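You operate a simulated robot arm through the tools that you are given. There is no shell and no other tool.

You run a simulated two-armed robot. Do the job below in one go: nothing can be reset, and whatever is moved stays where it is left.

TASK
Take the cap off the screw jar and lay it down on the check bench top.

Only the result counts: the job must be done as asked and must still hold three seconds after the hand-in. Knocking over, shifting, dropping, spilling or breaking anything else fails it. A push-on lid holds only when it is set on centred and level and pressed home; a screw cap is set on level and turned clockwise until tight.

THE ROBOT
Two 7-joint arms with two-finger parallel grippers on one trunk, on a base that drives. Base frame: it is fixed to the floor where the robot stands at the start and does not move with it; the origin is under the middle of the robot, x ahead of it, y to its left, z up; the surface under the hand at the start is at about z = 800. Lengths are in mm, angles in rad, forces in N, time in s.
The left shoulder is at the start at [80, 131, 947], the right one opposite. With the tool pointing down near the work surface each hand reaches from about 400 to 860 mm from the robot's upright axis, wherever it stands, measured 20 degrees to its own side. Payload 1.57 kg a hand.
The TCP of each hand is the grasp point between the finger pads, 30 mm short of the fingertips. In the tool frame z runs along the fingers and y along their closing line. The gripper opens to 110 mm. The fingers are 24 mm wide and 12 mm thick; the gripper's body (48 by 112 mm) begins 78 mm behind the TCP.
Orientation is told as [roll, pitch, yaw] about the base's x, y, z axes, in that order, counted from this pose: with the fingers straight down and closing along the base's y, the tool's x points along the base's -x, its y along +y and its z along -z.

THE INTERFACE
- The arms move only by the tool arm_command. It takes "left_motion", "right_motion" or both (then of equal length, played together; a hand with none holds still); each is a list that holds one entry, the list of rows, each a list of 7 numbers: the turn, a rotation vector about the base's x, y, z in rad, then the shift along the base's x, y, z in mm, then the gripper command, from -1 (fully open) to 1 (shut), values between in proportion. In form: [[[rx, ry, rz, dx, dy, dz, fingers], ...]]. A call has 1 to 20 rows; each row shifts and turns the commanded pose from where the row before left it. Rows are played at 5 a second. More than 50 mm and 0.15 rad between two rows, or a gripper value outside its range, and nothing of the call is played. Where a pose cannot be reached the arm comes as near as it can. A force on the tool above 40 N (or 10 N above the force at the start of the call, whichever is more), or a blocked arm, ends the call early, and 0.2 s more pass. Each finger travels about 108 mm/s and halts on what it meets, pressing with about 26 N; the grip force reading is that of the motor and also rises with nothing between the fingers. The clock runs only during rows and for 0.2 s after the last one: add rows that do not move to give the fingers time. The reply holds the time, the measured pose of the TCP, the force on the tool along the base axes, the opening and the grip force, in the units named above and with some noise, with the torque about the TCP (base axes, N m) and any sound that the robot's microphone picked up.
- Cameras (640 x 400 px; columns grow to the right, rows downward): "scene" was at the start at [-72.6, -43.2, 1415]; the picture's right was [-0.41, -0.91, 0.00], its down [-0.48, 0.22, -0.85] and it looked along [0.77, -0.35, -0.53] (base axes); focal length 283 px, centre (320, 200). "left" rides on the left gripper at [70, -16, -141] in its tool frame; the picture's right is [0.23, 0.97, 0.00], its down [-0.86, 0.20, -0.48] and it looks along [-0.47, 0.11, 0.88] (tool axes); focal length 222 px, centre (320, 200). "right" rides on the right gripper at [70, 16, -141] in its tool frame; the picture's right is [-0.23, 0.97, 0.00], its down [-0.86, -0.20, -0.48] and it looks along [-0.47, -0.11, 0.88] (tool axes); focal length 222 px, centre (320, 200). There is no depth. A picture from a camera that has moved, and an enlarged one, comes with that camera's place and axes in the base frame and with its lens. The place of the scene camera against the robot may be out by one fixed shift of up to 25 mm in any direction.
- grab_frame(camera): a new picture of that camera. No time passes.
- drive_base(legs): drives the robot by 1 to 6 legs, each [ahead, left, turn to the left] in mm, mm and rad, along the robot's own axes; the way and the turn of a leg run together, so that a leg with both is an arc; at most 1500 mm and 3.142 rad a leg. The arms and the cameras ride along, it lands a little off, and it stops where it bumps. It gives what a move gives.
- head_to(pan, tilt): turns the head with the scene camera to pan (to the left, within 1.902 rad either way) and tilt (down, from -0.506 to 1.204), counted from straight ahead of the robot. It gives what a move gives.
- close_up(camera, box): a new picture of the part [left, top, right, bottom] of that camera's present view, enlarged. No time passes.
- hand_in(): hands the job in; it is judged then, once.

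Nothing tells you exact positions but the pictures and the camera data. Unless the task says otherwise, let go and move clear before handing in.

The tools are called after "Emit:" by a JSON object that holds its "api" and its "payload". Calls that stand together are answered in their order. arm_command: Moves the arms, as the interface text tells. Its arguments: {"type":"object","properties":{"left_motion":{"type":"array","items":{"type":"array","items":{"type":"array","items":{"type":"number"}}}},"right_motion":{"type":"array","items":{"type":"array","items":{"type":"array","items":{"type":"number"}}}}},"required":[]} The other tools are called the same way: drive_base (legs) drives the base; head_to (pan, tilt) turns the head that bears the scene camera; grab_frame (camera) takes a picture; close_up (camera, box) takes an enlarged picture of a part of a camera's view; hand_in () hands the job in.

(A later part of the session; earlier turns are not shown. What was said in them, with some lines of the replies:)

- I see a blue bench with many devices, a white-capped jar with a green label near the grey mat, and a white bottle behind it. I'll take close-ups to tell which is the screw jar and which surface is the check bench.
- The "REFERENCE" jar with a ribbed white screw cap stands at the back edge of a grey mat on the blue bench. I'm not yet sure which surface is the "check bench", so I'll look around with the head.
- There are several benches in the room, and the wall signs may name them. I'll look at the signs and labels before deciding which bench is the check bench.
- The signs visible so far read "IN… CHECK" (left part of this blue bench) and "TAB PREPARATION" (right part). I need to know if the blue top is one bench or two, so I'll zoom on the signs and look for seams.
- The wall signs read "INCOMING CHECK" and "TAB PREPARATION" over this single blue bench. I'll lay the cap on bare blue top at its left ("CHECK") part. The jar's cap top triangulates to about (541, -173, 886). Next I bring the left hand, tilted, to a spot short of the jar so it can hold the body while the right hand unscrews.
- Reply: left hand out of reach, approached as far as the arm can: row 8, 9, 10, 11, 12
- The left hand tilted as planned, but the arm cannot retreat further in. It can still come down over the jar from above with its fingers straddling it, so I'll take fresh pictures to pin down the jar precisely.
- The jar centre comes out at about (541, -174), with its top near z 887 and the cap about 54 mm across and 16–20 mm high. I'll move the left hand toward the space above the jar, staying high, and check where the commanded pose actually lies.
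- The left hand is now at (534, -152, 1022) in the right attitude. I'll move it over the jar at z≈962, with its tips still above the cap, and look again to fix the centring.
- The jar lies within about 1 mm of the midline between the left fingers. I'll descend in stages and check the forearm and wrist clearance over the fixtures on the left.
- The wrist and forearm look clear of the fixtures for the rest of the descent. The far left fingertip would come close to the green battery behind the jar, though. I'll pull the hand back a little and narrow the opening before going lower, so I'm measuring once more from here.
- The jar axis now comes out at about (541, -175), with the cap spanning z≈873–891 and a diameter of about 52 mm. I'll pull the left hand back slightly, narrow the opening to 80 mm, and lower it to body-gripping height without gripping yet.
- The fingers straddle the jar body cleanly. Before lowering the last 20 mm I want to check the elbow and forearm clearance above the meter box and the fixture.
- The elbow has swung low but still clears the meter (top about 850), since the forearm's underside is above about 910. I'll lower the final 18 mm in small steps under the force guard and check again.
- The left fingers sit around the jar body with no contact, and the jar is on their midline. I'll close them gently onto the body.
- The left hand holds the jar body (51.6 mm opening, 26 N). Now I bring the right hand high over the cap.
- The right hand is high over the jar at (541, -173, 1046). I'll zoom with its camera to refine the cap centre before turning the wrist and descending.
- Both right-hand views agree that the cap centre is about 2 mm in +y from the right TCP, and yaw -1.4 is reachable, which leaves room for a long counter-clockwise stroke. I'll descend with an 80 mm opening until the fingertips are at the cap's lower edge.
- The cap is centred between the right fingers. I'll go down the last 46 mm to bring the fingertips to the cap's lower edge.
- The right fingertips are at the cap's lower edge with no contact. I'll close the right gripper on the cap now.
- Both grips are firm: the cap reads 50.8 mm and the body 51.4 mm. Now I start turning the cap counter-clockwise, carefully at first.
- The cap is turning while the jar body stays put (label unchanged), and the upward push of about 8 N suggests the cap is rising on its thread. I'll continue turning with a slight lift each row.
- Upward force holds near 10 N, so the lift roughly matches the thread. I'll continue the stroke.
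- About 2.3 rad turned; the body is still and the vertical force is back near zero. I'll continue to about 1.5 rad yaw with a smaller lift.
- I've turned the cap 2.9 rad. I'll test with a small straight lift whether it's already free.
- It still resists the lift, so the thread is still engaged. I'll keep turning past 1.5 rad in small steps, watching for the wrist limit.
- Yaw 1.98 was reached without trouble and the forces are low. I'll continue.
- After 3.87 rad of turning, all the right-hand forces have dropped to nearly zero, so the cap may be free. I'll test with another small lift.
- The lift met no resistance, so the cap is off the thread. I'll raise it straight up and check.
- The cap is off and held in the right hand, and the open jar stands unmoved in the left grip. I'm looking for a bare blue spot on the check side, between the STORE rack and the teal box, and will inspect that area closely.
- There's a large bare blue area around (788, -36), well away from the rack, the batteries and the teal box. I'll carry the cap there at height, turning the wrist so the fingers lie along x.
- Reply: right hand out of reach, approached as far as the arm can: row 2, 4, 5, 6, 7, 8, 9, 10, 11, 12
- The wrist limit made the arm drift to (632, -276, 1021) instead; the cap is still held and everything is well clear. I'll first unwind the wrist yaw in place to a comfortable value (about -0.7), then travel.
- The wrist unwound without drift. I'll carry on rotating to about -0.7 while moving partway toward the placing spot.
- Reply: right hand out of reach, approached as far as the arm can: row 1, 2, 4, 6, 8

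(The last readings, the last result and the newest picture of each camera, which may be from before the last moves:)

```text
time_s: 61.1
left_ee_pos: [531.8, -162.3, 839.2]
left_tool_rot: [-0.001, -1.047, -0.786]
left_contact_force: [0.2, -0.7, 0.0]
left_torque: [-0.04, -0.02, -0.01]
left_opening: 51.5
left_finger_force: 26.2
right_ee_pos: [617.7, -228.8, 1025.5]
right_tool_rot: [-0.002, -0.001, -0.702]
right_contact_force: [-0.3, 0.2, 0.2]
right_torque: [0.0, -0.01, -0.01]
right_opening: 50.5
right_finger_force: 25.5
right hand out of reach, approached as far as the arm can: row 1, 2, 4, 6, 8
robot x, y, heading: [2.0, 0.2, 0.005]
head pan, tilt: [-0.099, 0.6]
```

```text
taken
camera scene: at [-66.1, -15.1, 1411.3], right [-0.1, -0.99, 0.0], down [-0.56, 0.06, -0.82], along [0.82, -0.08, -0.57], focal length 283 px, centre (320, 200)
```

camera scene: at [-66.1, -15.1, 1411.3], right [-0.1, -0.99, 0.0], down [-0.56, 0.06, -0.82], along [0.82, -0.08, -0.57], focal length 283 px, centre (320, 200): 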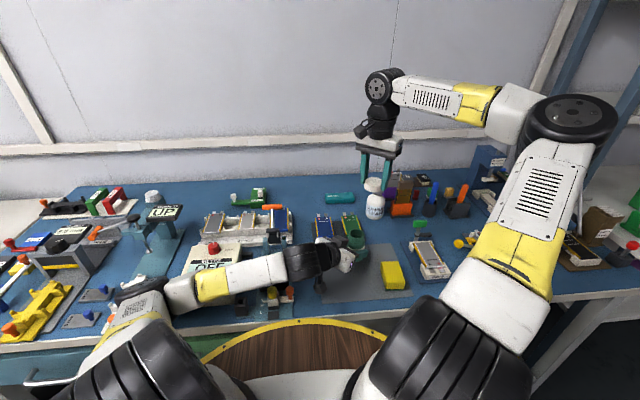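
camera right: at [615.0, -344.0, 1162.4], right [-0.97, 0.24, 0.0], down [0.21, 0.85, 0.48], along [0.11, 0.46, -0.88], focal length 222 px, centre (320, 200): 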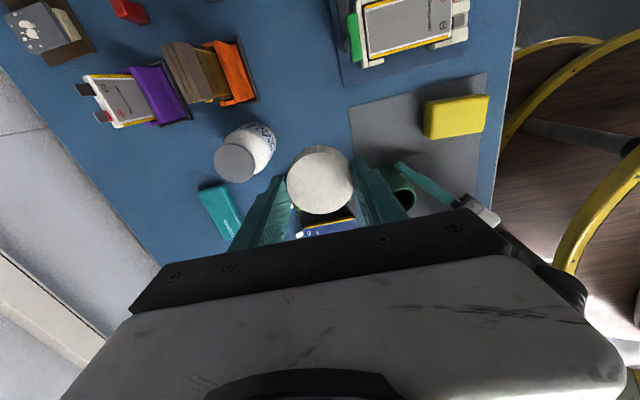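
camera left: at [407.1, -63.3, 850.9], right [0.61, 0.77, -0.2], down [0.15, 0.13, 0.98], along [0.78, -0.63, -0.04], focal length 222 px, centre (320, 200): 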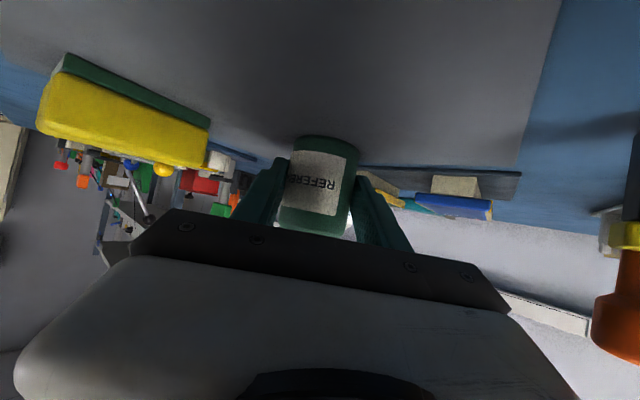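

At this height the arm's reach is short. I'll lower to z≈930 where reach is longer (still clear of everything here) and then move outward.

Emit:
{"api": "arm_command", "payload": {"right_motion": [[[0, 0, 0, 0, 0, -20, 0.4], [0, 0, 0, 0, 0, -20, 0.4], [0, 0, 0, 0, 0, -20, 0.4], [0, 0, 0, 0, 0, -20, 0.4], [0, 0, 0, 0, 0, -15, 0.4], [0, 0, 0, 0, 0, 0, 0.4]]]}}

Emit:
{"api": "grab_frame", "payload": {"camera": "right"}}

Emit:
{"api": "grab_frame", "payload": {"camera": "scene"}}

```text
time_s: 62.5
left_ee_pos: [529.8, -162.0, 839.7]
left_tool_rot: [0.0, -1.045, -0.784]
left_contact_force: [0.1, -0.1, -1.2]
left_torque: [0.05, -0.03, 0.0]
left_opening: 51.4
left_finger_force: 25.9
right_ee_pos: [618.7, -228.1, 927.1]
right_tool_rot: [-0.001, 0.0, -0.7]
right_contact_force: [0.1, 0.6, -0.1]
right_torque: [-0.01, -0.02, -0.01]
right_opening: 50.5
right_finger_force: 26.1
robot x, y, heading: [-0.1, 1.4, -0.003]
head pan, tilt: [-0.099, 0.6]
```

```text
taken
camera right: at [575.9, -169.8, 1070.0], right [0.8, 0.6, 0.0], down [0.53, -0.7, 0.48], along [0.29, -0.38, -0.88], focal length 222 px, centre (320, 200)
```

right: 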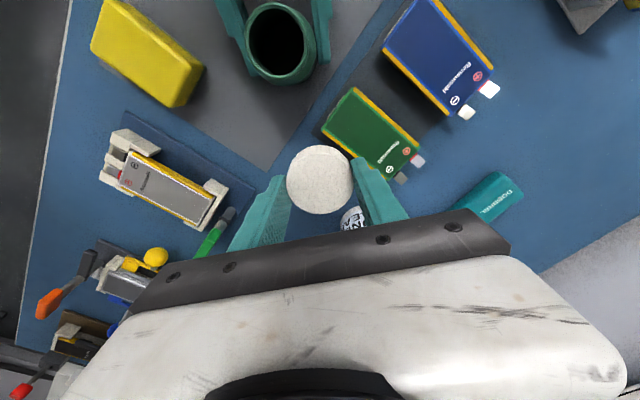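

```text
taken
camera scene: at [-66.1, -15.0, 1411.3], right [-0.1, -1.0, 0.0], down [-0.56, 0.06, -0.82], along [0.82, -0.08, -0.57], focal length 283 px, centre (320, 200)
```

scene: 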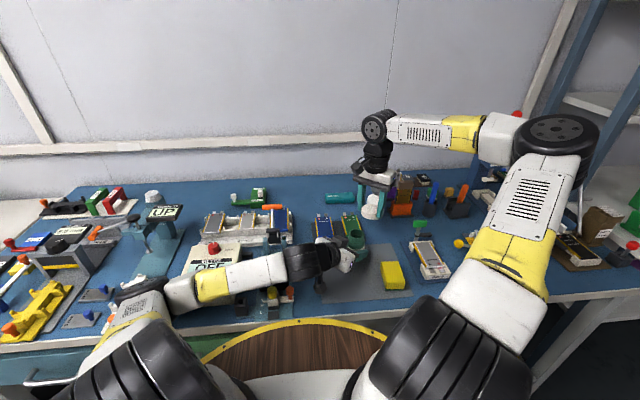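

The path toward the spot at z≈927 is clear (the bottle stays about 100 mm off to the side). I'll move along it in two stages.

Emit:
{"api": "arm_command", "payload": {"right_motion": [[[0, 0, 0, 14, 16, 0, 0.4], [0, 0, 0, 14, 16, 0, 0.4], [0, 0, 0, 14, 16, 0, 0.4], [0, 0, 0, 14, 16, 0, 0.4], [0, 0, 0, 0, 0, 0, 0.4]]]}}

Emit:
{"api": "grab_frame", "payload": {"camera": "scene"}}

```text
time_s: 63.7
left_ee_pos: [530.1, -161.8, 839.9]
left_tool_rot: [0.0, -1.048, -0.786]
left_contact_force: [0.3, 0.3, -0.4]
left_torque: [0.05, -0.01, 0.03]
left_opening: 51.5
left_finger_force: 26.2
right_ee_pos: [629.0, -222.7, 925.6]
right_tool_rot: [0.0, 0.0, -0.7]
right_contact_force: [-0.4, 0.0, -0.4]
right_torque: [-0.02, 0.0, 0.01]
right_opening: 50.7
right_finger_force: 25.7
right hand out of reach, approached as far as the arm can: row 1, 2, 3, 4
robot x, y, heading: [-2.8, -0.0, 0.002]
head pan, tilt: [-0.099, 0.6]
```

```text
taken
camera scene: at [-66.1, -15.0, 1411.3], right [-0.1, -1.0, 0.0], down [-0.56, 0.06, -0.82], along [0.82, -0.08, -0.57], focal length 283 px, centre (320, 200)
```

scene: 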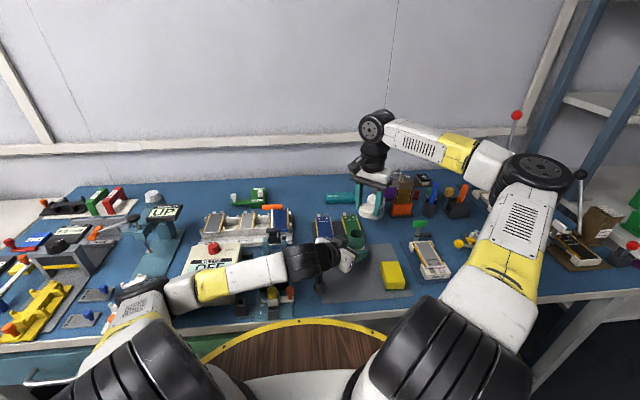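

The arm can't extend to that spot in this configuration. Before choosing a nearer spot, I'll check whether the blue bench is truly one continuous top.

Emit:
{"api": "head_to", "payload": {"pan": -0.05, "tilt": 0.9}}

Emit:
{"api": "grab_frame", "payload": {"camera": "scene"}}

Emit:
{"api": "close_up", "payload": {"camera": "scene", "box": [180, 60, 420, 220]}}

Emit:
{"api": "close_up", "payload": {"camera": "right", "box": [0, 0, 640, 260]}}

```text
time_s: 64.5
left_ee_pos: [530.4, -161.4, 839.9]
left_tool_rot: [0.001, -1.047, -0.787]
left_contact_force: [-0.5, 0.4, 0.4]
left_torque: [0.01, -0.01, 0.02]
left_opening: 51.2
left_finger_force: 25.7
right_ee_pos: [628.1, -223.9, 924.9]
right_tool_rot: [0.0, 0.0, -0.7]
right_contact_force: [0.3, 0.2, -0.5]
right_torque: [0.01, 0.03, 0.0]
right_opening: 50.4
right_finger_force: 26.4
robot x, y, heading: [1.6, 0.1, 0.002]
head pan, tilt: [-0.051, 0.901]
```

```text
taken
camera scene: at [-78.6, -10.1, 1386.6], right [-0.05, -1.0, 0.0], down [-0.78, 0.04, -0.62], along [0.62, -0.03, -0.78], focal length 283 px, centre (320, 200)
```

scene: 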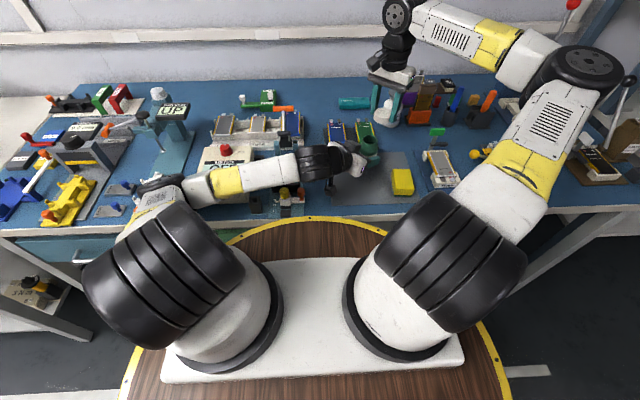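

```text
2.50 times, centred on (300, 140) of scene
camera zoom: at [-78.6, -10.1, 1386.6], right [-0.05, -1.0, 0.0], down [-0.78, 0.04, -0.62], along [0.62, -0.03, -0.78], focal length 707 px, centre (370, 350)
```

zoom: 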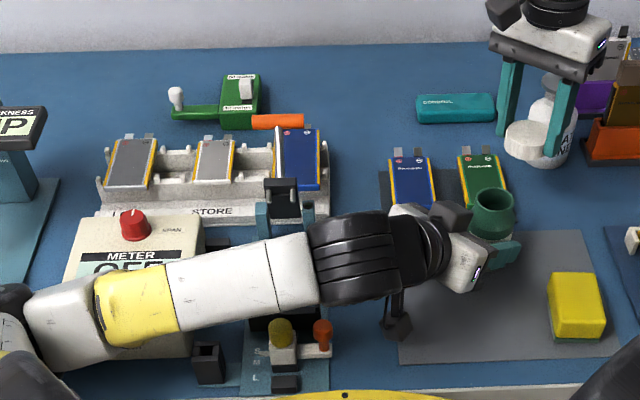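

```text
1.00 times, centred on (320, 130) of right (not enlarged: the box is as wide or as high as the picture)
camera zoom: at [586.3, -164.2, 1067.0], right [0.8, 0.6, 0.0], down [0.53, -0.7, 0.48], along [0.29, -0.38, -0.88], focal length 222 px, centre (320, 270)
```

zoom: 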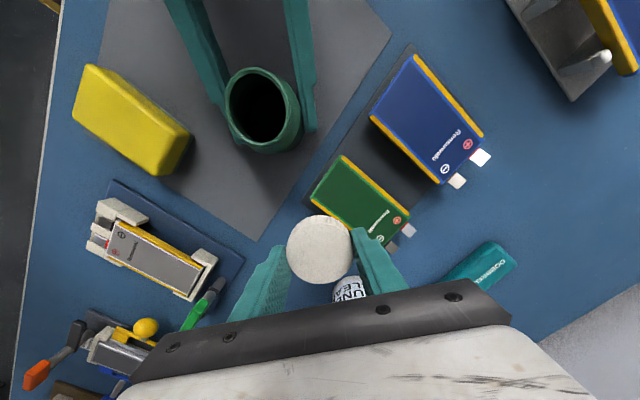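

The blue top is one continuous bench carrying both signs, so any bare spot on it is on the check bench. A clear bare patch lies at about (645, -280), between the mat, the battery tray and the bottle (bottle at about (727, -284)). I'll move there at height with yaw 0.

Emit:
{"api": "arm_command", "payload": {"right_motion": [[[0, 0, 0.1, 1, -9, 1, 0.4], [0, 0, 0.1, 1, -9, 1, 0.4], [0, 0, 0.1, 1, -9, 1, 0.4], [0, 0, 0.1, 1, -9, 1, 0.4], [0, 0, 0.1, 1, -9, 1, 0.4], [0, 0, 0.1, 1, -9, 1, 0.4], [0, 0, 0.1, 1, -2, 1, 0.4], [0, 0, 0, 0, 0, 0, 0.4]]]}}

Emit:
{"api": "grab_frame", "payload": {"camera": "right"}}

Emit:
{"api": "close_up", "payload": {"camera": "scene", "box": [320, 50, 480, 200]}}

```text
time_s: 66.3
left_ee_pos: [529.0, -162.6, 839.6]
left_tool_rot: [0.0, -1.048, -0.785]
left_contact_force: [1.0, 0.1, -0.4]
left_torque: [0.0, 0.03, 0.03]
left_opening: 51.6
left_finger_force: 25.9
right_ee_pos: [633.8, -279.3, 933.4]
right_tool_rot: [0.001, 0.001, 0.002]
right_contact_force: [-0.7, 0.9, -0.4]
right_torque: [-0.04, -0.01, -0.04]
right_opening: 50.4
right_finger_force: 25.7
robot x, y, heading: [-1.3, 0.6, -0.002]
head pan, tilt: [-0.051, 0.901]
```

```text
taken
camera right: at [565.4, -262.8, 1075.5], right [0.23, 0.97, 0.0], down [0.86, -0.2, 0.48], along [0.47, -0.11, -0.88], focal length 222 px, centre (320, 200)
```

right: 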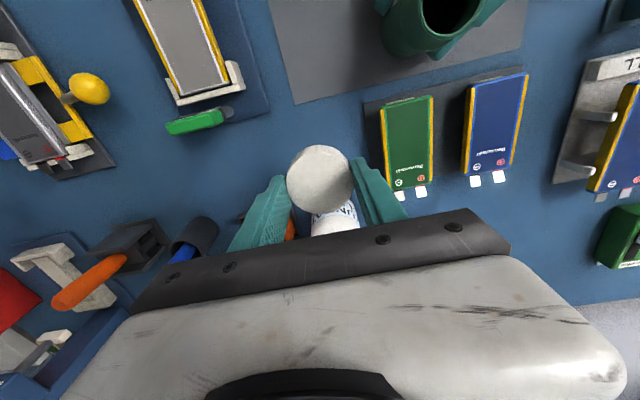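

```text
2.67 times, centred on (400, 125) of scene
camera zoom: at [-78.7, -10.1, 1386.6], right [-0.05, -1.0, 0.0], down [-0.78, 0.04, -0.62], along [0.62, -0.03, -0.78], focal length 754 px, centre (107, 400)
```

zoom: 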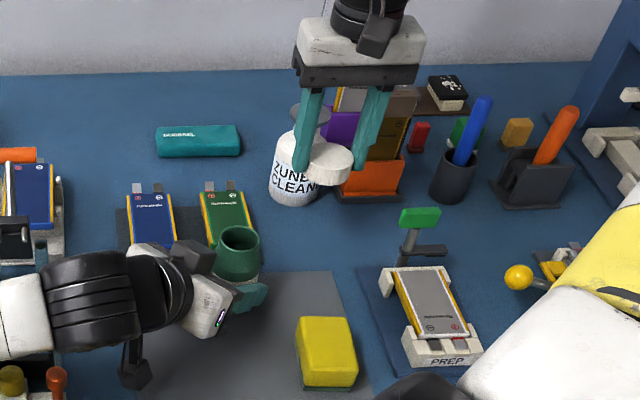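

The spot is clear in this view: the cap will sit at (645, -280), about 29 mm from the bottle's near face and clear of the mat and tray. I'll descend most of the way now.

Emit:
{"api": "arm_command", "payload": {"right_motion": [[[0, 0, 0, 5, -0.5, -10, 0.4], [0, 0, 0, 5, -0.5, -15, 0.4], [0, 0, 0, 0, 0, -15, 0.4], [0, 0, 0, 0, 0, -15, 0.4], [0, 0, 0, 0, 0, -15, 0.4], [0, 0, 0, 0, 0, -12, 0.4], [0, 0, 0, 0, 0, 0, 0.4]]]}}

Emit:
{"api": "grab_frame", "payload": {"camera": "right"}}

Emit:
{"api": "close_up", "payload": {"camera": "scene", "box": [340, 60, 460, 180]}}

Emit:
{"api": "grab_frame", "payload": {"camera": "scene"}}

```text
time_s: 67.9
left_ee_pos: [528.6, -162.3, 838.3]
left_tool_rot: [0.001, -1.048, -0.786]
left_contact_force: [0.7, 0.7, 0.5]
left_torque: [0.0, -0.02, 0.03]
left_opening: 51.7
left_finger_force: 26.0
right_ee_pos: [644.0, -281.3, 852.1]
right_tool_rot: [0.0, -0.001, 0.0]
right_contact_force: [-0.1, 0.3, 0.1]
right_torque: [0.0, -0.01, -0.01]
right_opening: 50.6
right_finger_force: 26.0
robot x, y, heading: [-2.2, -0.6, -0.004]
head pan, tilt: [-0.051, 0.901]
```

```text
taken
camera right: at [574.9, -262.9, 994.2], right [0.23, 0.97, 0.0], down [0.86, -0.2, 0.48], along [0.47, -0.11, -0.88], focal length 222 px, centre (320, 200)
```

right: 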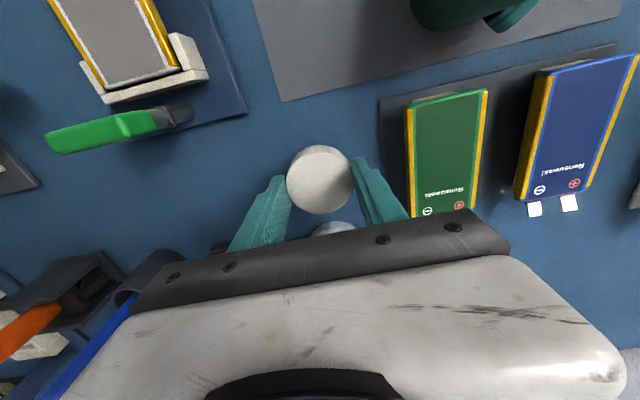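

```text
3.33 times, centred on (400, 120) of scene
camera zoom: at [-78.7, -10.1, 1386.6], right [-0.05, -1.0, 0.0], down [-0.78, 0.04, -0.62], along [0.62, -0.03, -0.78], focal length 942 px, centre (53, 467)
```

zoom: 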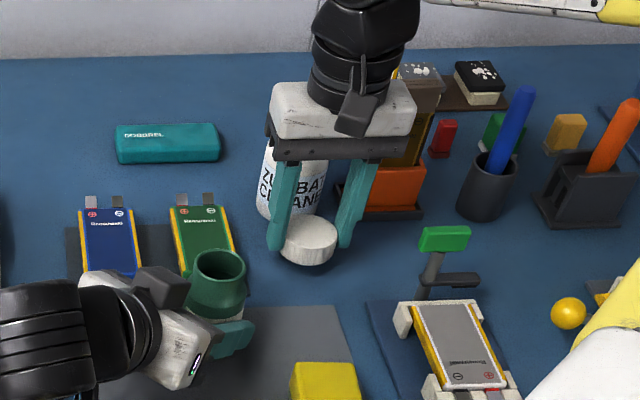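

```text
taken
camera scene: at [-78.7, -10.1, 1386.6], right [-0.05, -1.0, 0.0], down [-0.78, 0.04, -0.62], along [0.62, -0.03, -0.78], focal length 283 px, centre (320, 200)
```

scene: 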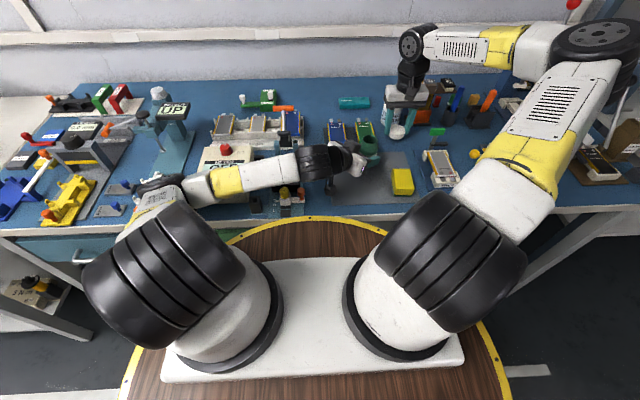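

The cap hangs about 20 mm above the bare bench and is clear all round. I'm lowering slowly now, feeling for contact.

Emit:
{"api": "arm_command", "payload": {"right_motion": [[[0, 0, 0, 0, 0, -4, 0.4], [0, 0, 0, 0, 0, -4, 0.4], [0, 0, 0, 0, 0, -3, 0.4], [0, 0, 0, 0, 0, -3, 0.4], [0, 0, 0, 0, 0, 0, 0.4]]]}}

Emit:
{"api": "close_up", "payload": {"camera": "scene", "box": [360, 80, 440, 160]}}

```text
time_s: 69.1
left_ee_pos: [529.8, -162.6, 839.4]
left_tool_rot: [0.0, -1.046, -0.786]
left_contact_force: [-0.9, 1.0, -0.2]
left_torque: [0.05, 0.02, 0.03]
left_opening: 51.3
left_finger_force: 26.1
right_ee_pos: [644.7, -280.8, 839.2]
right_tool_rot: [0.0, -0.001, 0.0]
right_contact_force: [0.2, -0.1, 0.6]
right_torque: [0.0, -0.01, -0.04]
right_opening: 50.7
right_finger_force: 25.6
robot x, y, heading: [3.7, 3.2, 0.006]
head pan, tilt: [-0.051, 0.901]
```

```text
5.00 times, centred on (400, 120) of scene
camera zoom: at [-78.7, -10.1, 1386.6], right [-0.05, -1.0, 0.0], down [-0.78, 0.04, -0.62], along [0.62, -0.03, -0.78], focal length 1413 px, centre (-80, 600)
```

zoom: 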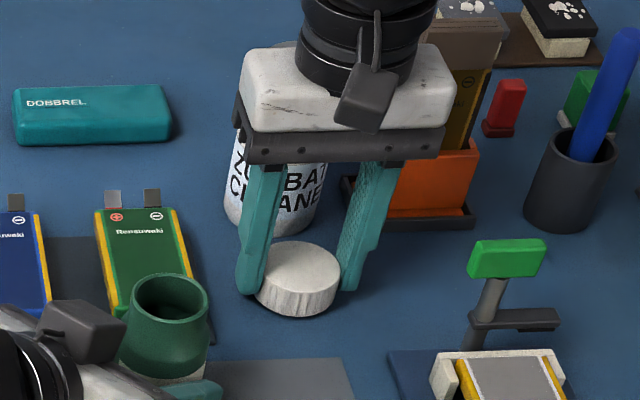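

Emit:
{"api": "arm_command", "payload": {"right_motion": [[[0, 0, 0, 0, 0, -1, 0.4], [0, 0, 0, 0, 0, -1, 0.4], [0, 0, 0, 0, 0, -1, 0.4], [0, 0, 0, 0, 0, -1, 0.4], [0, 0, 0, 0, 0, 0, 0.4]]]}}

```text
time_s: 70.3
left_ee_pos: [529.0, -162.0, 838.3]
left_tool_rot: [0.0, -1.048, -0.784]
left_contact_force: [1.8, -0.3, 0.6]
left_torque: [0.05, -0.02, 0.02]
left_opening: 51.4
left_finger_force: 26.0
right_ee_pos: [645.8, -280.8, 833.6]
right_tool_rot: [0.0, 0.001, 0.0]
right_contact_force: [0.8, -0.6, 0.2]
right_torque: [0.01, -0.02, 0.0]
right_opening: 50.6
right_finger_force: 26.6
robot x, y, heading: [1.6, -2.2, -0.001]
head pan, tilt: [-0.051, 0.901]
```

No contact yet at z≈834. I'll continue in 0.7 mm steps.

Emit:
{"api": "arm_command", "payload": {"right_motion": [[[0, 0, 0, 0, 0, -0.7, 0.4], [0, 0, 0, 0, 0, -0.7, 0.4], [0, 0, 0, 0, 0, -0.7, 0.4], [0, 0, 0, 0, 0, 0, 0.4]]]}}

```text
time_s: 71.3
left_ee_pos: [529.3, -162.0, 839.8]
left_tool_rot: [0.0, -1.046, -0.784]
left_contact_force: [-0.2, 0.7, -0.3]
left_torque: [0.04, 0.03, -0.01]
left_opening: 51.4
left_finger_force: 25.7
right_ee_pos: [645.3, -281.6, 832.5]
right_tool_rot: [0.002, -0.003, 0.0]
right_contact_force: [-4.9, -0.9, 19.8]
right_torque: [0.08, 0.16, 0.03]
right_opening: 50.5
right_finger_force: 26.2
robot x, y, heading: [-1.5, 0.4, 0.002]
head pan, tilt: [-0.051, 0.901]
```

Contact: the cap is on the bench (about 20 N). I'll ease off slightly and open the fingers gently.

Emit:
{"api": "arm_command", "payload": {"right_motion": [[[0, 0, 0, 0, 0, 0.6, 0.4], [0, 0, 0, 0, 0, 0, 0.05], [0, 0, 0, 0, 0, 0, -0.05], [0, 0, 0, 0, 0, 0, -0.15], [0, 0, 0, 0, 0, 0, -0.27], [0, 0, 0, 0, 0, 0, -0.27]]]}}

Emit:
{"api": "grab_frame", "payload": {"camera": "right"}}

Emit:
{"api": "close_up", "payload": {"camera": "scene", "box": [360, 80, 440, 160]}}

```text
time_s: 72.7
left_ee_pos: [530.1, -161.5, 839.7]
left_tool_rot: [0.0, -1.046, -0.786]
left_contact_force: [1.4, 0.0, -0.5]
left_torque: [0.02, -0.01, 0.0]
left_opening: 51.4
left_finger_force: 25.3
right_ee_pos: [644.4, -280.9, 832.7]
right_tool_rot: [0.0, -0.001, 0.001]
right_contact_force: [-0.1, 0.5, -0.4]
right_torque: [-0.03, 0.02, 0.04]
right_opening: 70.0
right_finger_force: 0.1
robot x, y, heading: [-1.0, -3.1, -0.004]
head pan, tilt: [-0.051, 0.901]
```

```text
taken
camera right: at [575.5, -263.5, 974.2], right [0.23, 0.97, 0.0], down [0.86, -0.2, 0.48], along [0.47, -0.11, -0.88], focal length 222 px, centre (320, 200)
```

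right: 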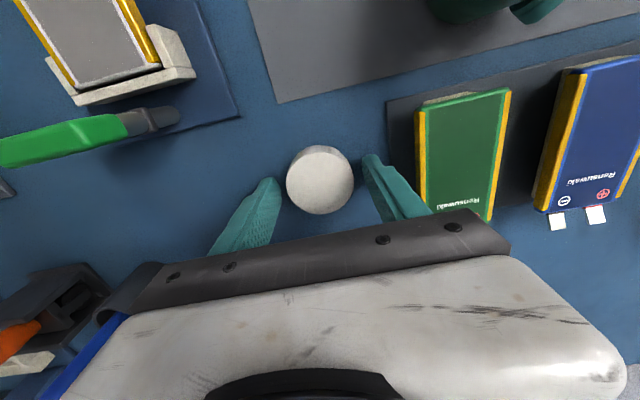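

```text
5.00 times, centred on (400, 120) of scene
camera zoom: at [-78.6, -10.1, 1386.6], right [-0.05, -1.0, 0.0], down [-0.78, 0.04, -0.62], along [0.62, -0.03, -0.78], focal length 1413 px, centre (-80, 600)
```

zoom: 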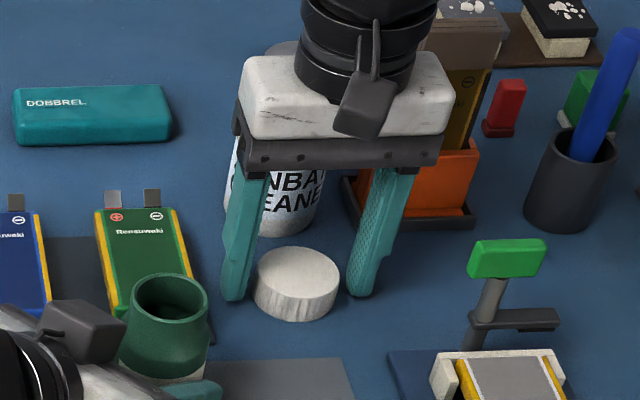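

The cap lies flat on the bare bench top and the right fingers are free of it. I'm raising the right hand straight up.

Emit:
{"api": "arm_command", "payload": {"right_motion": [[[0, 0, 0, 0, 0, 3, -0.27], [0, 0, 0, 0, 0, 6, -0.27], [0, 0, 0, 0, 0, 10, -0.27], [0, 0, 0, 0, 0, 15, -0.27], [0, 0, 0, 0, 0, 18, -0.27], [0, 0, 0, 0, 0, 20, -0.27], [0, 0, 0, 0, 0, 20, -0.27], [0, 0, 0, 0, 0, 20, -0.27], [0, 0, 0, 0, 0, 0, -0.27]]]}}

Emit:
{"api": "grab_frame", "payload": {"camera": "right"}}

Emit:
{"api": "grab_frame", "payload": {"camera": "scene"}}

```text
time_s: 74.7
left_ee_pos: [529.6, -161.3, 838.9]
left_tool_rot: [0.001, -1.048, -0.784]
left_contact_force: [-0.8, 0.0, 0.3]
left_torque: [0.01, 0.02, -0.01]
left_opening: 51.3
left_finger_force: 26.1
right_ee_pos: [644.0, -280.4, 944.8]
right_tool_rot: [0.001, 0.0, 0.001]
right_contact_force: [-0.3, -0.2, 0.1]
right_torque: [-0.01, 0.0, 0.02]
right_opening: 69.9
right_finger_force: 0.1
robot x, y, heading: [-0.0, 1.0, 0.002]
head pan, tilt: [-0.051, 0.901]
```

```text
taken
camera right: at [575.2, -263.0, 1086.5], right [0.23, 0.97, 0.0], down [0.86, -0.2, 0.48], along [0.47, -0.11, -0.88], focal length 222 px, centre (320, 200)
```

right: 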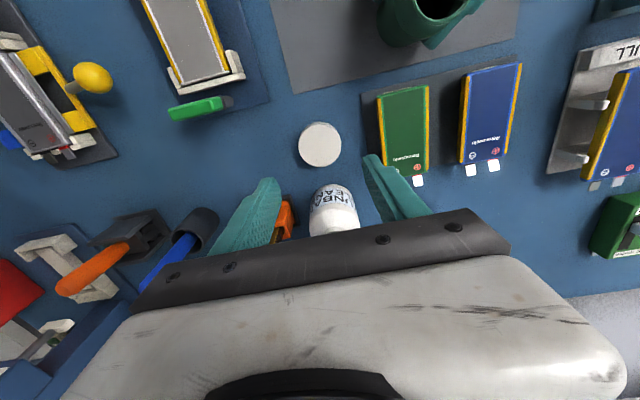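

```text
taken
camera scene: at [-78.7, -10.1, 1386.6], right [-0.05, -1.0, 0.0], down [-0.78, 0.04, -0.62], along [0.62, -0.03, -0.78], focal length 283 px, centre (320, 200)
```

scene: 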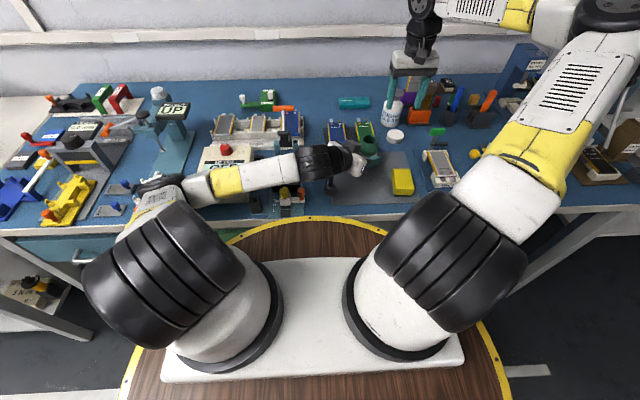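

The cap rests at about (645, -282) on bare blue bench top. I'm moving the right hand back and up, well clear.

Emit:
{"api": "arm_command", "payload": {"right_motion": [[[0, 0, 0, -10, -8, 15, -0.27], [0, 0, 0, -20, -12, 15, -0.27], [0, 0, 0, -20, -12, 15, -0.27], [0, 0, 0, -20, -12, 15, -0.27], [0, 0, 0, -20, -12, 15, -0.27], [0, 0, 0, -20, -12, 15, -0.27], [0, 0, 0, -20, -12, 15, -0.27], [0, 0, 0, -20, -12, 15, -0.27], [0, 0, 0, -20, -12, 15, -0.27], [0, 0, 0, -20, -12, 15, -0.27], [0, 0, 0, 0, 0, 0, -0.27]]]}}

Emit:
{"api": "grab_frame", "payload": {"camera": "scene"}}

Emit:
{"api": "grab_frame", "payload": {"camera": "left"}}

```text
time_s: 77.1
left_ee_pos: [530.7, -162.0, 840.1]
left_tool_rot: [0.002, -1.048, -0.786]
left_contact_force: [-0.7, 0.5, 1.7]
left_torque: [0.03, -0.02, 0.03]
left_opening: 51.5
left_finger_force: 26.0
right_ee_pos: [454.5, -395.4, 1093.4]
right_tool_rot: [0.001, -0.001, 0.001]
right_contact_force: [0.2, -0.2, 0.5]
right_torque: [0.01, -0.02, -0.01]
right_opening: 69.9
right_finger_force: 0.0
robot x, y, heading: [1.4, -1.0, 0.003]
head pan, tilt: [-0.051, 0.901]
```

```text
taken
camera scene: at [-78.7, -10.1, 1386.6], right [-0.05, -1.0, 0.0], down [-0.78, 0.04, -0.62], along [0.62, -0.03, -0.78], focal length 283 px, centre (320, 200)
```

scene: 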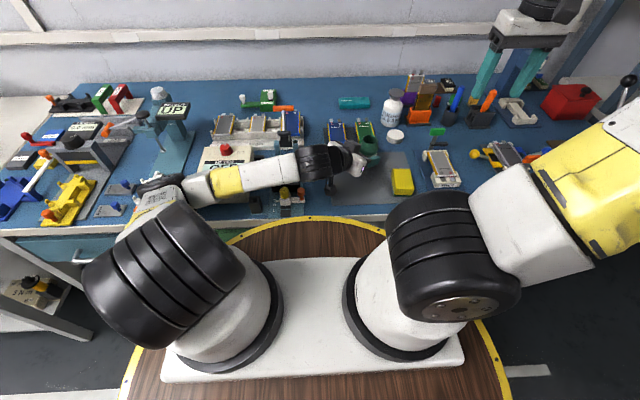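

```text
taken
camera left: at [407.2, -63.4, 850.9], right [0.61, 0.77, -0.2], down [0.15, 0.13, 0.98], along [0.78, -0.63, -0.04], focal length 222 px, centre (320, 200)
```

left: 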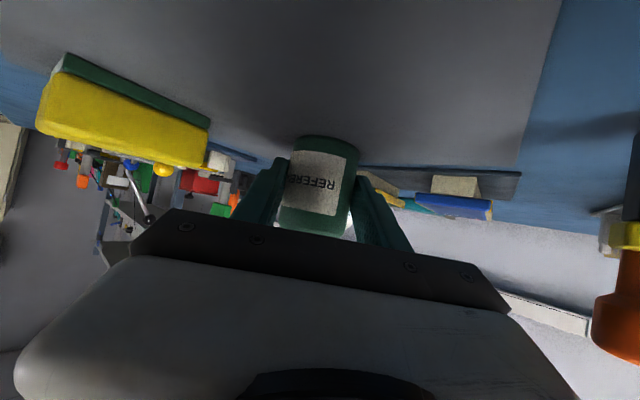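

The right hand is clear. Next the left hand opens gently to release the jar body.

Emit:
{"api": "arm_command", "payload": {"left_motion": [[[0, 0, 0, 0, 0, 0, 0.05], [0, 0, 0, 0, 0, 0, 0.0], [0, 0, 0, 0, 0, 0, -0.1], [0, 0, 0, 0, 0, 0, -0.25], [0, 0, 0, 0, 0, 0, -0.4545], [0, 0, 0, 0, 0, 0, -0.4545]]]}}

Emit:
{"api": "grab_frame", "payload": {"camera": "left"}}

```text
time_s: 78.5
left_ee_pos: [530.8, -163.1, 839.1]
left_tool_rot: [0.0, -1.046, -0.786]
left_contact_force: [-0.8, -0.1, 0.1]
left_torque: [-0.03, 0.0, -0.01]
left_opening: 80.0
left_finger_force: 0.1
right_ee_pos: [454.7, -396.6, 1094.0]
right_tool_rot: [0.001, 0.0, 0.001]
right_contact_force: [0.6, 0.7, 0.3]
right_torque: [0.0, -0.04, 0.0]
right_opening: 69.6
right_finger_force: 0.1
robot x, y, heading: [2.1, -1.5, -0.002]
head pan, tilt: [-0.051, 0.901]
```

```text
taken
camera left: at [407.2, -63.4, 850.9], right [0.61, 0.77, -0.2], down [0.15, 0.13, 0.98], along [0.78, -0.63, -0.04], focal length 222 px, centre (320, 200)
```

left: 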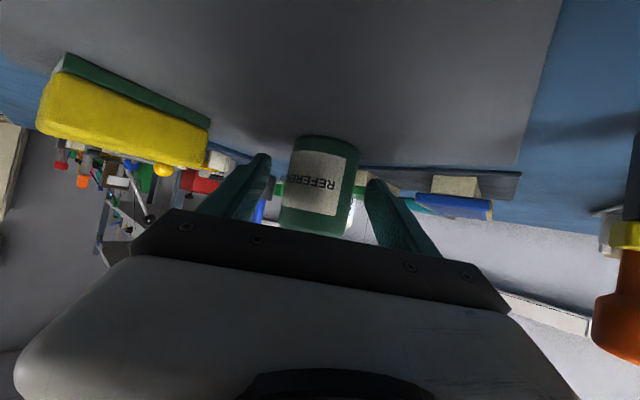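

The jar stands by itself, untouched by the open fingers. I'm raising the left hand straight up.

Emit:
{"api": "arm_command", "payload": {"left_motion": [[[0, 0, 0, 0, 0, 5, -0.4545], [0, 0, 0, 0, 0, 8, -0.4545], [0, 0, 0, 0, 0, 12, -0.4545], [0, 0, 0, 0, 0, 15, -0.4545], [0, 0, 0, 0, 0, 15, -0.4545], [0, 0, 0, 0, 0, 15, -0.4545], [0, 0, 0, 0, 0, 15, -0.4545], [0, 0, 0, 0, 0, 15, -0.4545], [0, 0, 0, 0, 0, 15, -0.4545], [0, 0, 0, 0, 0, 15, -0.4545], [0, 0, 0, 0, 0, 0, -0.4545]]]}}

Emit:
{"api": "grab_frame", "payload": {"camera": "left"}}

Emit:
{"api": "grab_frame", "payload": {"camera": "scene"}}

```text
time_s: 80.9
left_ee_pos: [529.5, -162.6, 969.4]
left_tool_rot: [0.0, -1.047, -0.785]
left_contact_force: [-0.4, -0.3, 0.6]
left_torque: [-0.03, 0.01, 0.04]
left_opening: 79.9
left_finger_force: 0.0
right_ee_pos: [453.9, -396.0, 1093.5]
right_tool_rot: [0.0, 0.0, 0.001]
right_contact_force: [-0.2, -1.0, 0.6]
right_torque: [0.01, -0.02, -0.02]
right_opening: 69.8
right_finger_force: 0.1
robot x, y, heading: [-0.4, 0.0, 0.0]
head pan, tilt: [-0.051, 0.901]
```

```text
taken
camera left: at [407.1, -63.3, 980.6], right [0.61, 0.77, -0.2], down [0.15, 0.13, 0.98], along [0.78, -0.63, -0.04], focal length 222 px, centre (320, 200)
```

left: 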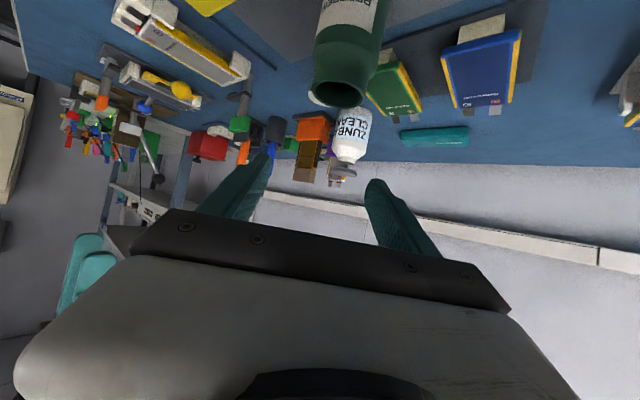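

```text
taken
camera scene: at [-78.7, -10.1, 1386.6], right [-0.05, -1.0, 0.0], down [-0.78, 0.04, -0.62], along [0.62, -0.03, -0.78], focal length 283 px, centre (320, 200)
```

scene: 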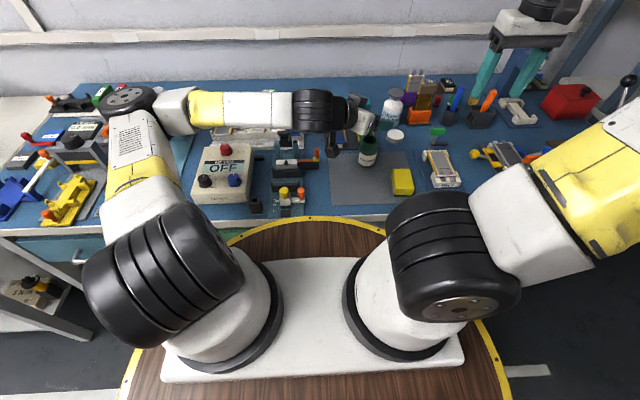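

The jar stands open in place and the cap lies on the bench. I'll raise the left hand further and make a last check of the whole scene.

Emit:
{"api": "arm_command", "payload": {"left_motion": [[[0, 0, 0, 0, 0, 15, -0.4545], [0, 0, 0, 0, 0, 15, -0.4545], [0, 0, 0, 0, 0, 15, -0.4545], [0, 0, 0, 0, 0, 10, -0.4545], [0, 0, 0, 0, 0, 0, -0.4545]]]}}

Emit:
{"api": "head_to", "payload": {"pan": -0.35, "tilt": 0.75}}

Emit:
{"api": "grab_frame", "payload": {"camera": "scene"}}

Emit:
{"api": "close_up", "payload": {"camera": "scene", "box": [230, 100, 430, 260]}}

Emit:
{"api": "grab_frame", "payload": {"camera": "right"}}

```text
time_s: 82.1
left_ee_pos: [530.3, -162.5, 1022.8]
left_tool_rot: [0.0, -1.047, -0.784]
left_contact_force: [0.1, 0.2, -0.3]
left_torque: [-0.01, -0.01, 0.0]
left_opening: 79.9
left_finger_force: 0.1
right_ee_pos: [455.2, -395.6, 1093.8]
right_tool_rot: [0.001, 0.001, -0.001]
right_contact_force: [-0.2, 0.2, -0.2]
right_torque: [0.04, 0.0, 0.02]
right_opening: 70.0
right_finger_force: 0.0
robot x, y, heading: [-3.6, 1.0, -0.004]
head pan, tilt: [-0.051, 0.901]
```

```text
time_s: 82.9
left_ee_pos: [529.9, -161.9, 1023.5]
left_tool_rot: [0.001, -1.046, -0.785]
left_contact_force: [0.8, -0.6, -0.4]
left_torque: [-0.02, 0.03, 0.0]
left_opening: 79.9
left_finger_force: 0.0
right_ee_pos: [454.2, -396.1, 1093.6]
right_tool_rot: [0.0, 0.001, 0.001]
right_contact_force: [0.1, 0.6, -0.6]
right_torque: [-0.03, 0.05, 0.01]
right_opening: 70.2
right_finger_force: 0.1
robot x, y, heading: [-1.9, -0.8, -0.003]
head pan, tilt: [-0.351, 0.75]
```

```text
taken
camera scene: at [-76.3, -34.7, 1398.4], right [-0.34, -0.94, 0.0], down [-0.64, 0.23, -0.73], along [0.69, -0.25, -0.68], focal length 283 px, centre (320, 200)
```

scene: 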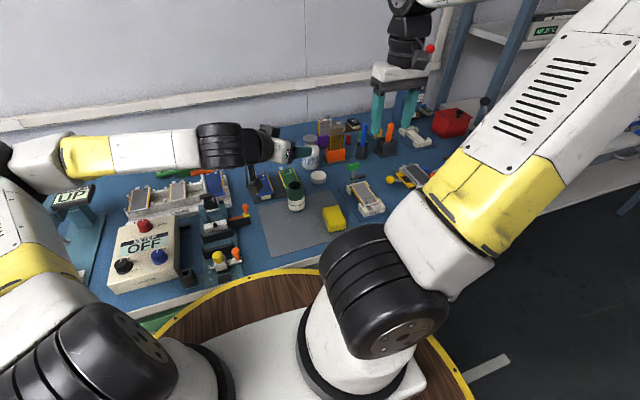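

```text
2.50 times, centred on (330, 180) of scene
camera zoom: at [-76.3, -34.7, 1398.4], right [-0.34, -0.94, 0.0], down [-0.64, 0.23, -0.73], along [0.69, -0.25, -0.68], focal length 707 px, centre (295, 250)
```

zoom: 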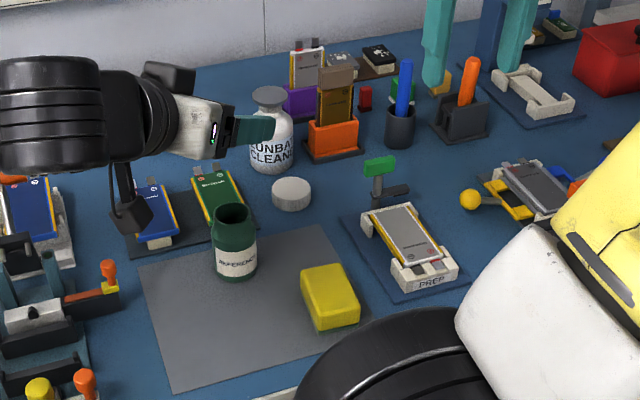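

```text
taken
camera right: at [384.8, -378.0, 1235.4], right [0.23, 0.97, 0.0], down [0.86, -0.2, 0.48], along [0.47, -0.11, -0.88], focal length 222 px, centre (320, 200)
```

right: 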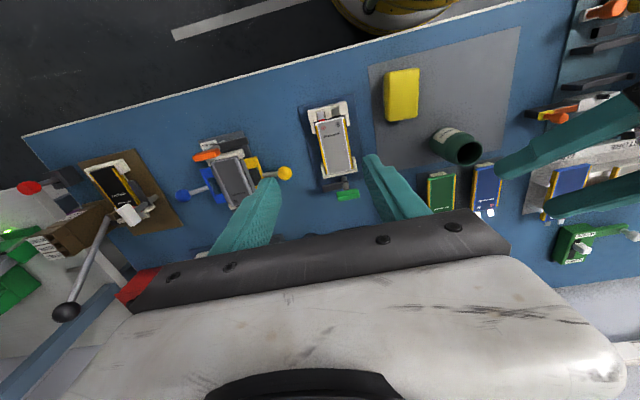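

The open REFERENCE jar stands upright where it was. Its cap lies flat on the bare blue bench top, and everything around it looks undisturbed. Both hands are empty and clear, so I'm handing in the job.

Emit:
{"api": "hand_in", "payload": {}}

```text
The job is handed in.
```

I unscrewed the cap from the REFERENCE jar and laid it flat on bare blue bench top, at about (645, -282). The jar stands open and upright where it was. The final pictures show nothing else moved, and both hands are empty and clear.

- **Which bench:** no label says "check bench". I took it to be the blue bench in front of the robot, because the wall signs above it read "INCOMING CHECK" and "TAB PREPARATION" and I could see no seam in the top.
- **Where the cap lies:** I first aimed for a spot nearer the "INCOMING CHECK" sign, but the right arm could not reach it. The cap is on the part closer to the "TAB PREPARATION" sign, between the mat, the battery tray and the cleaner bottle.
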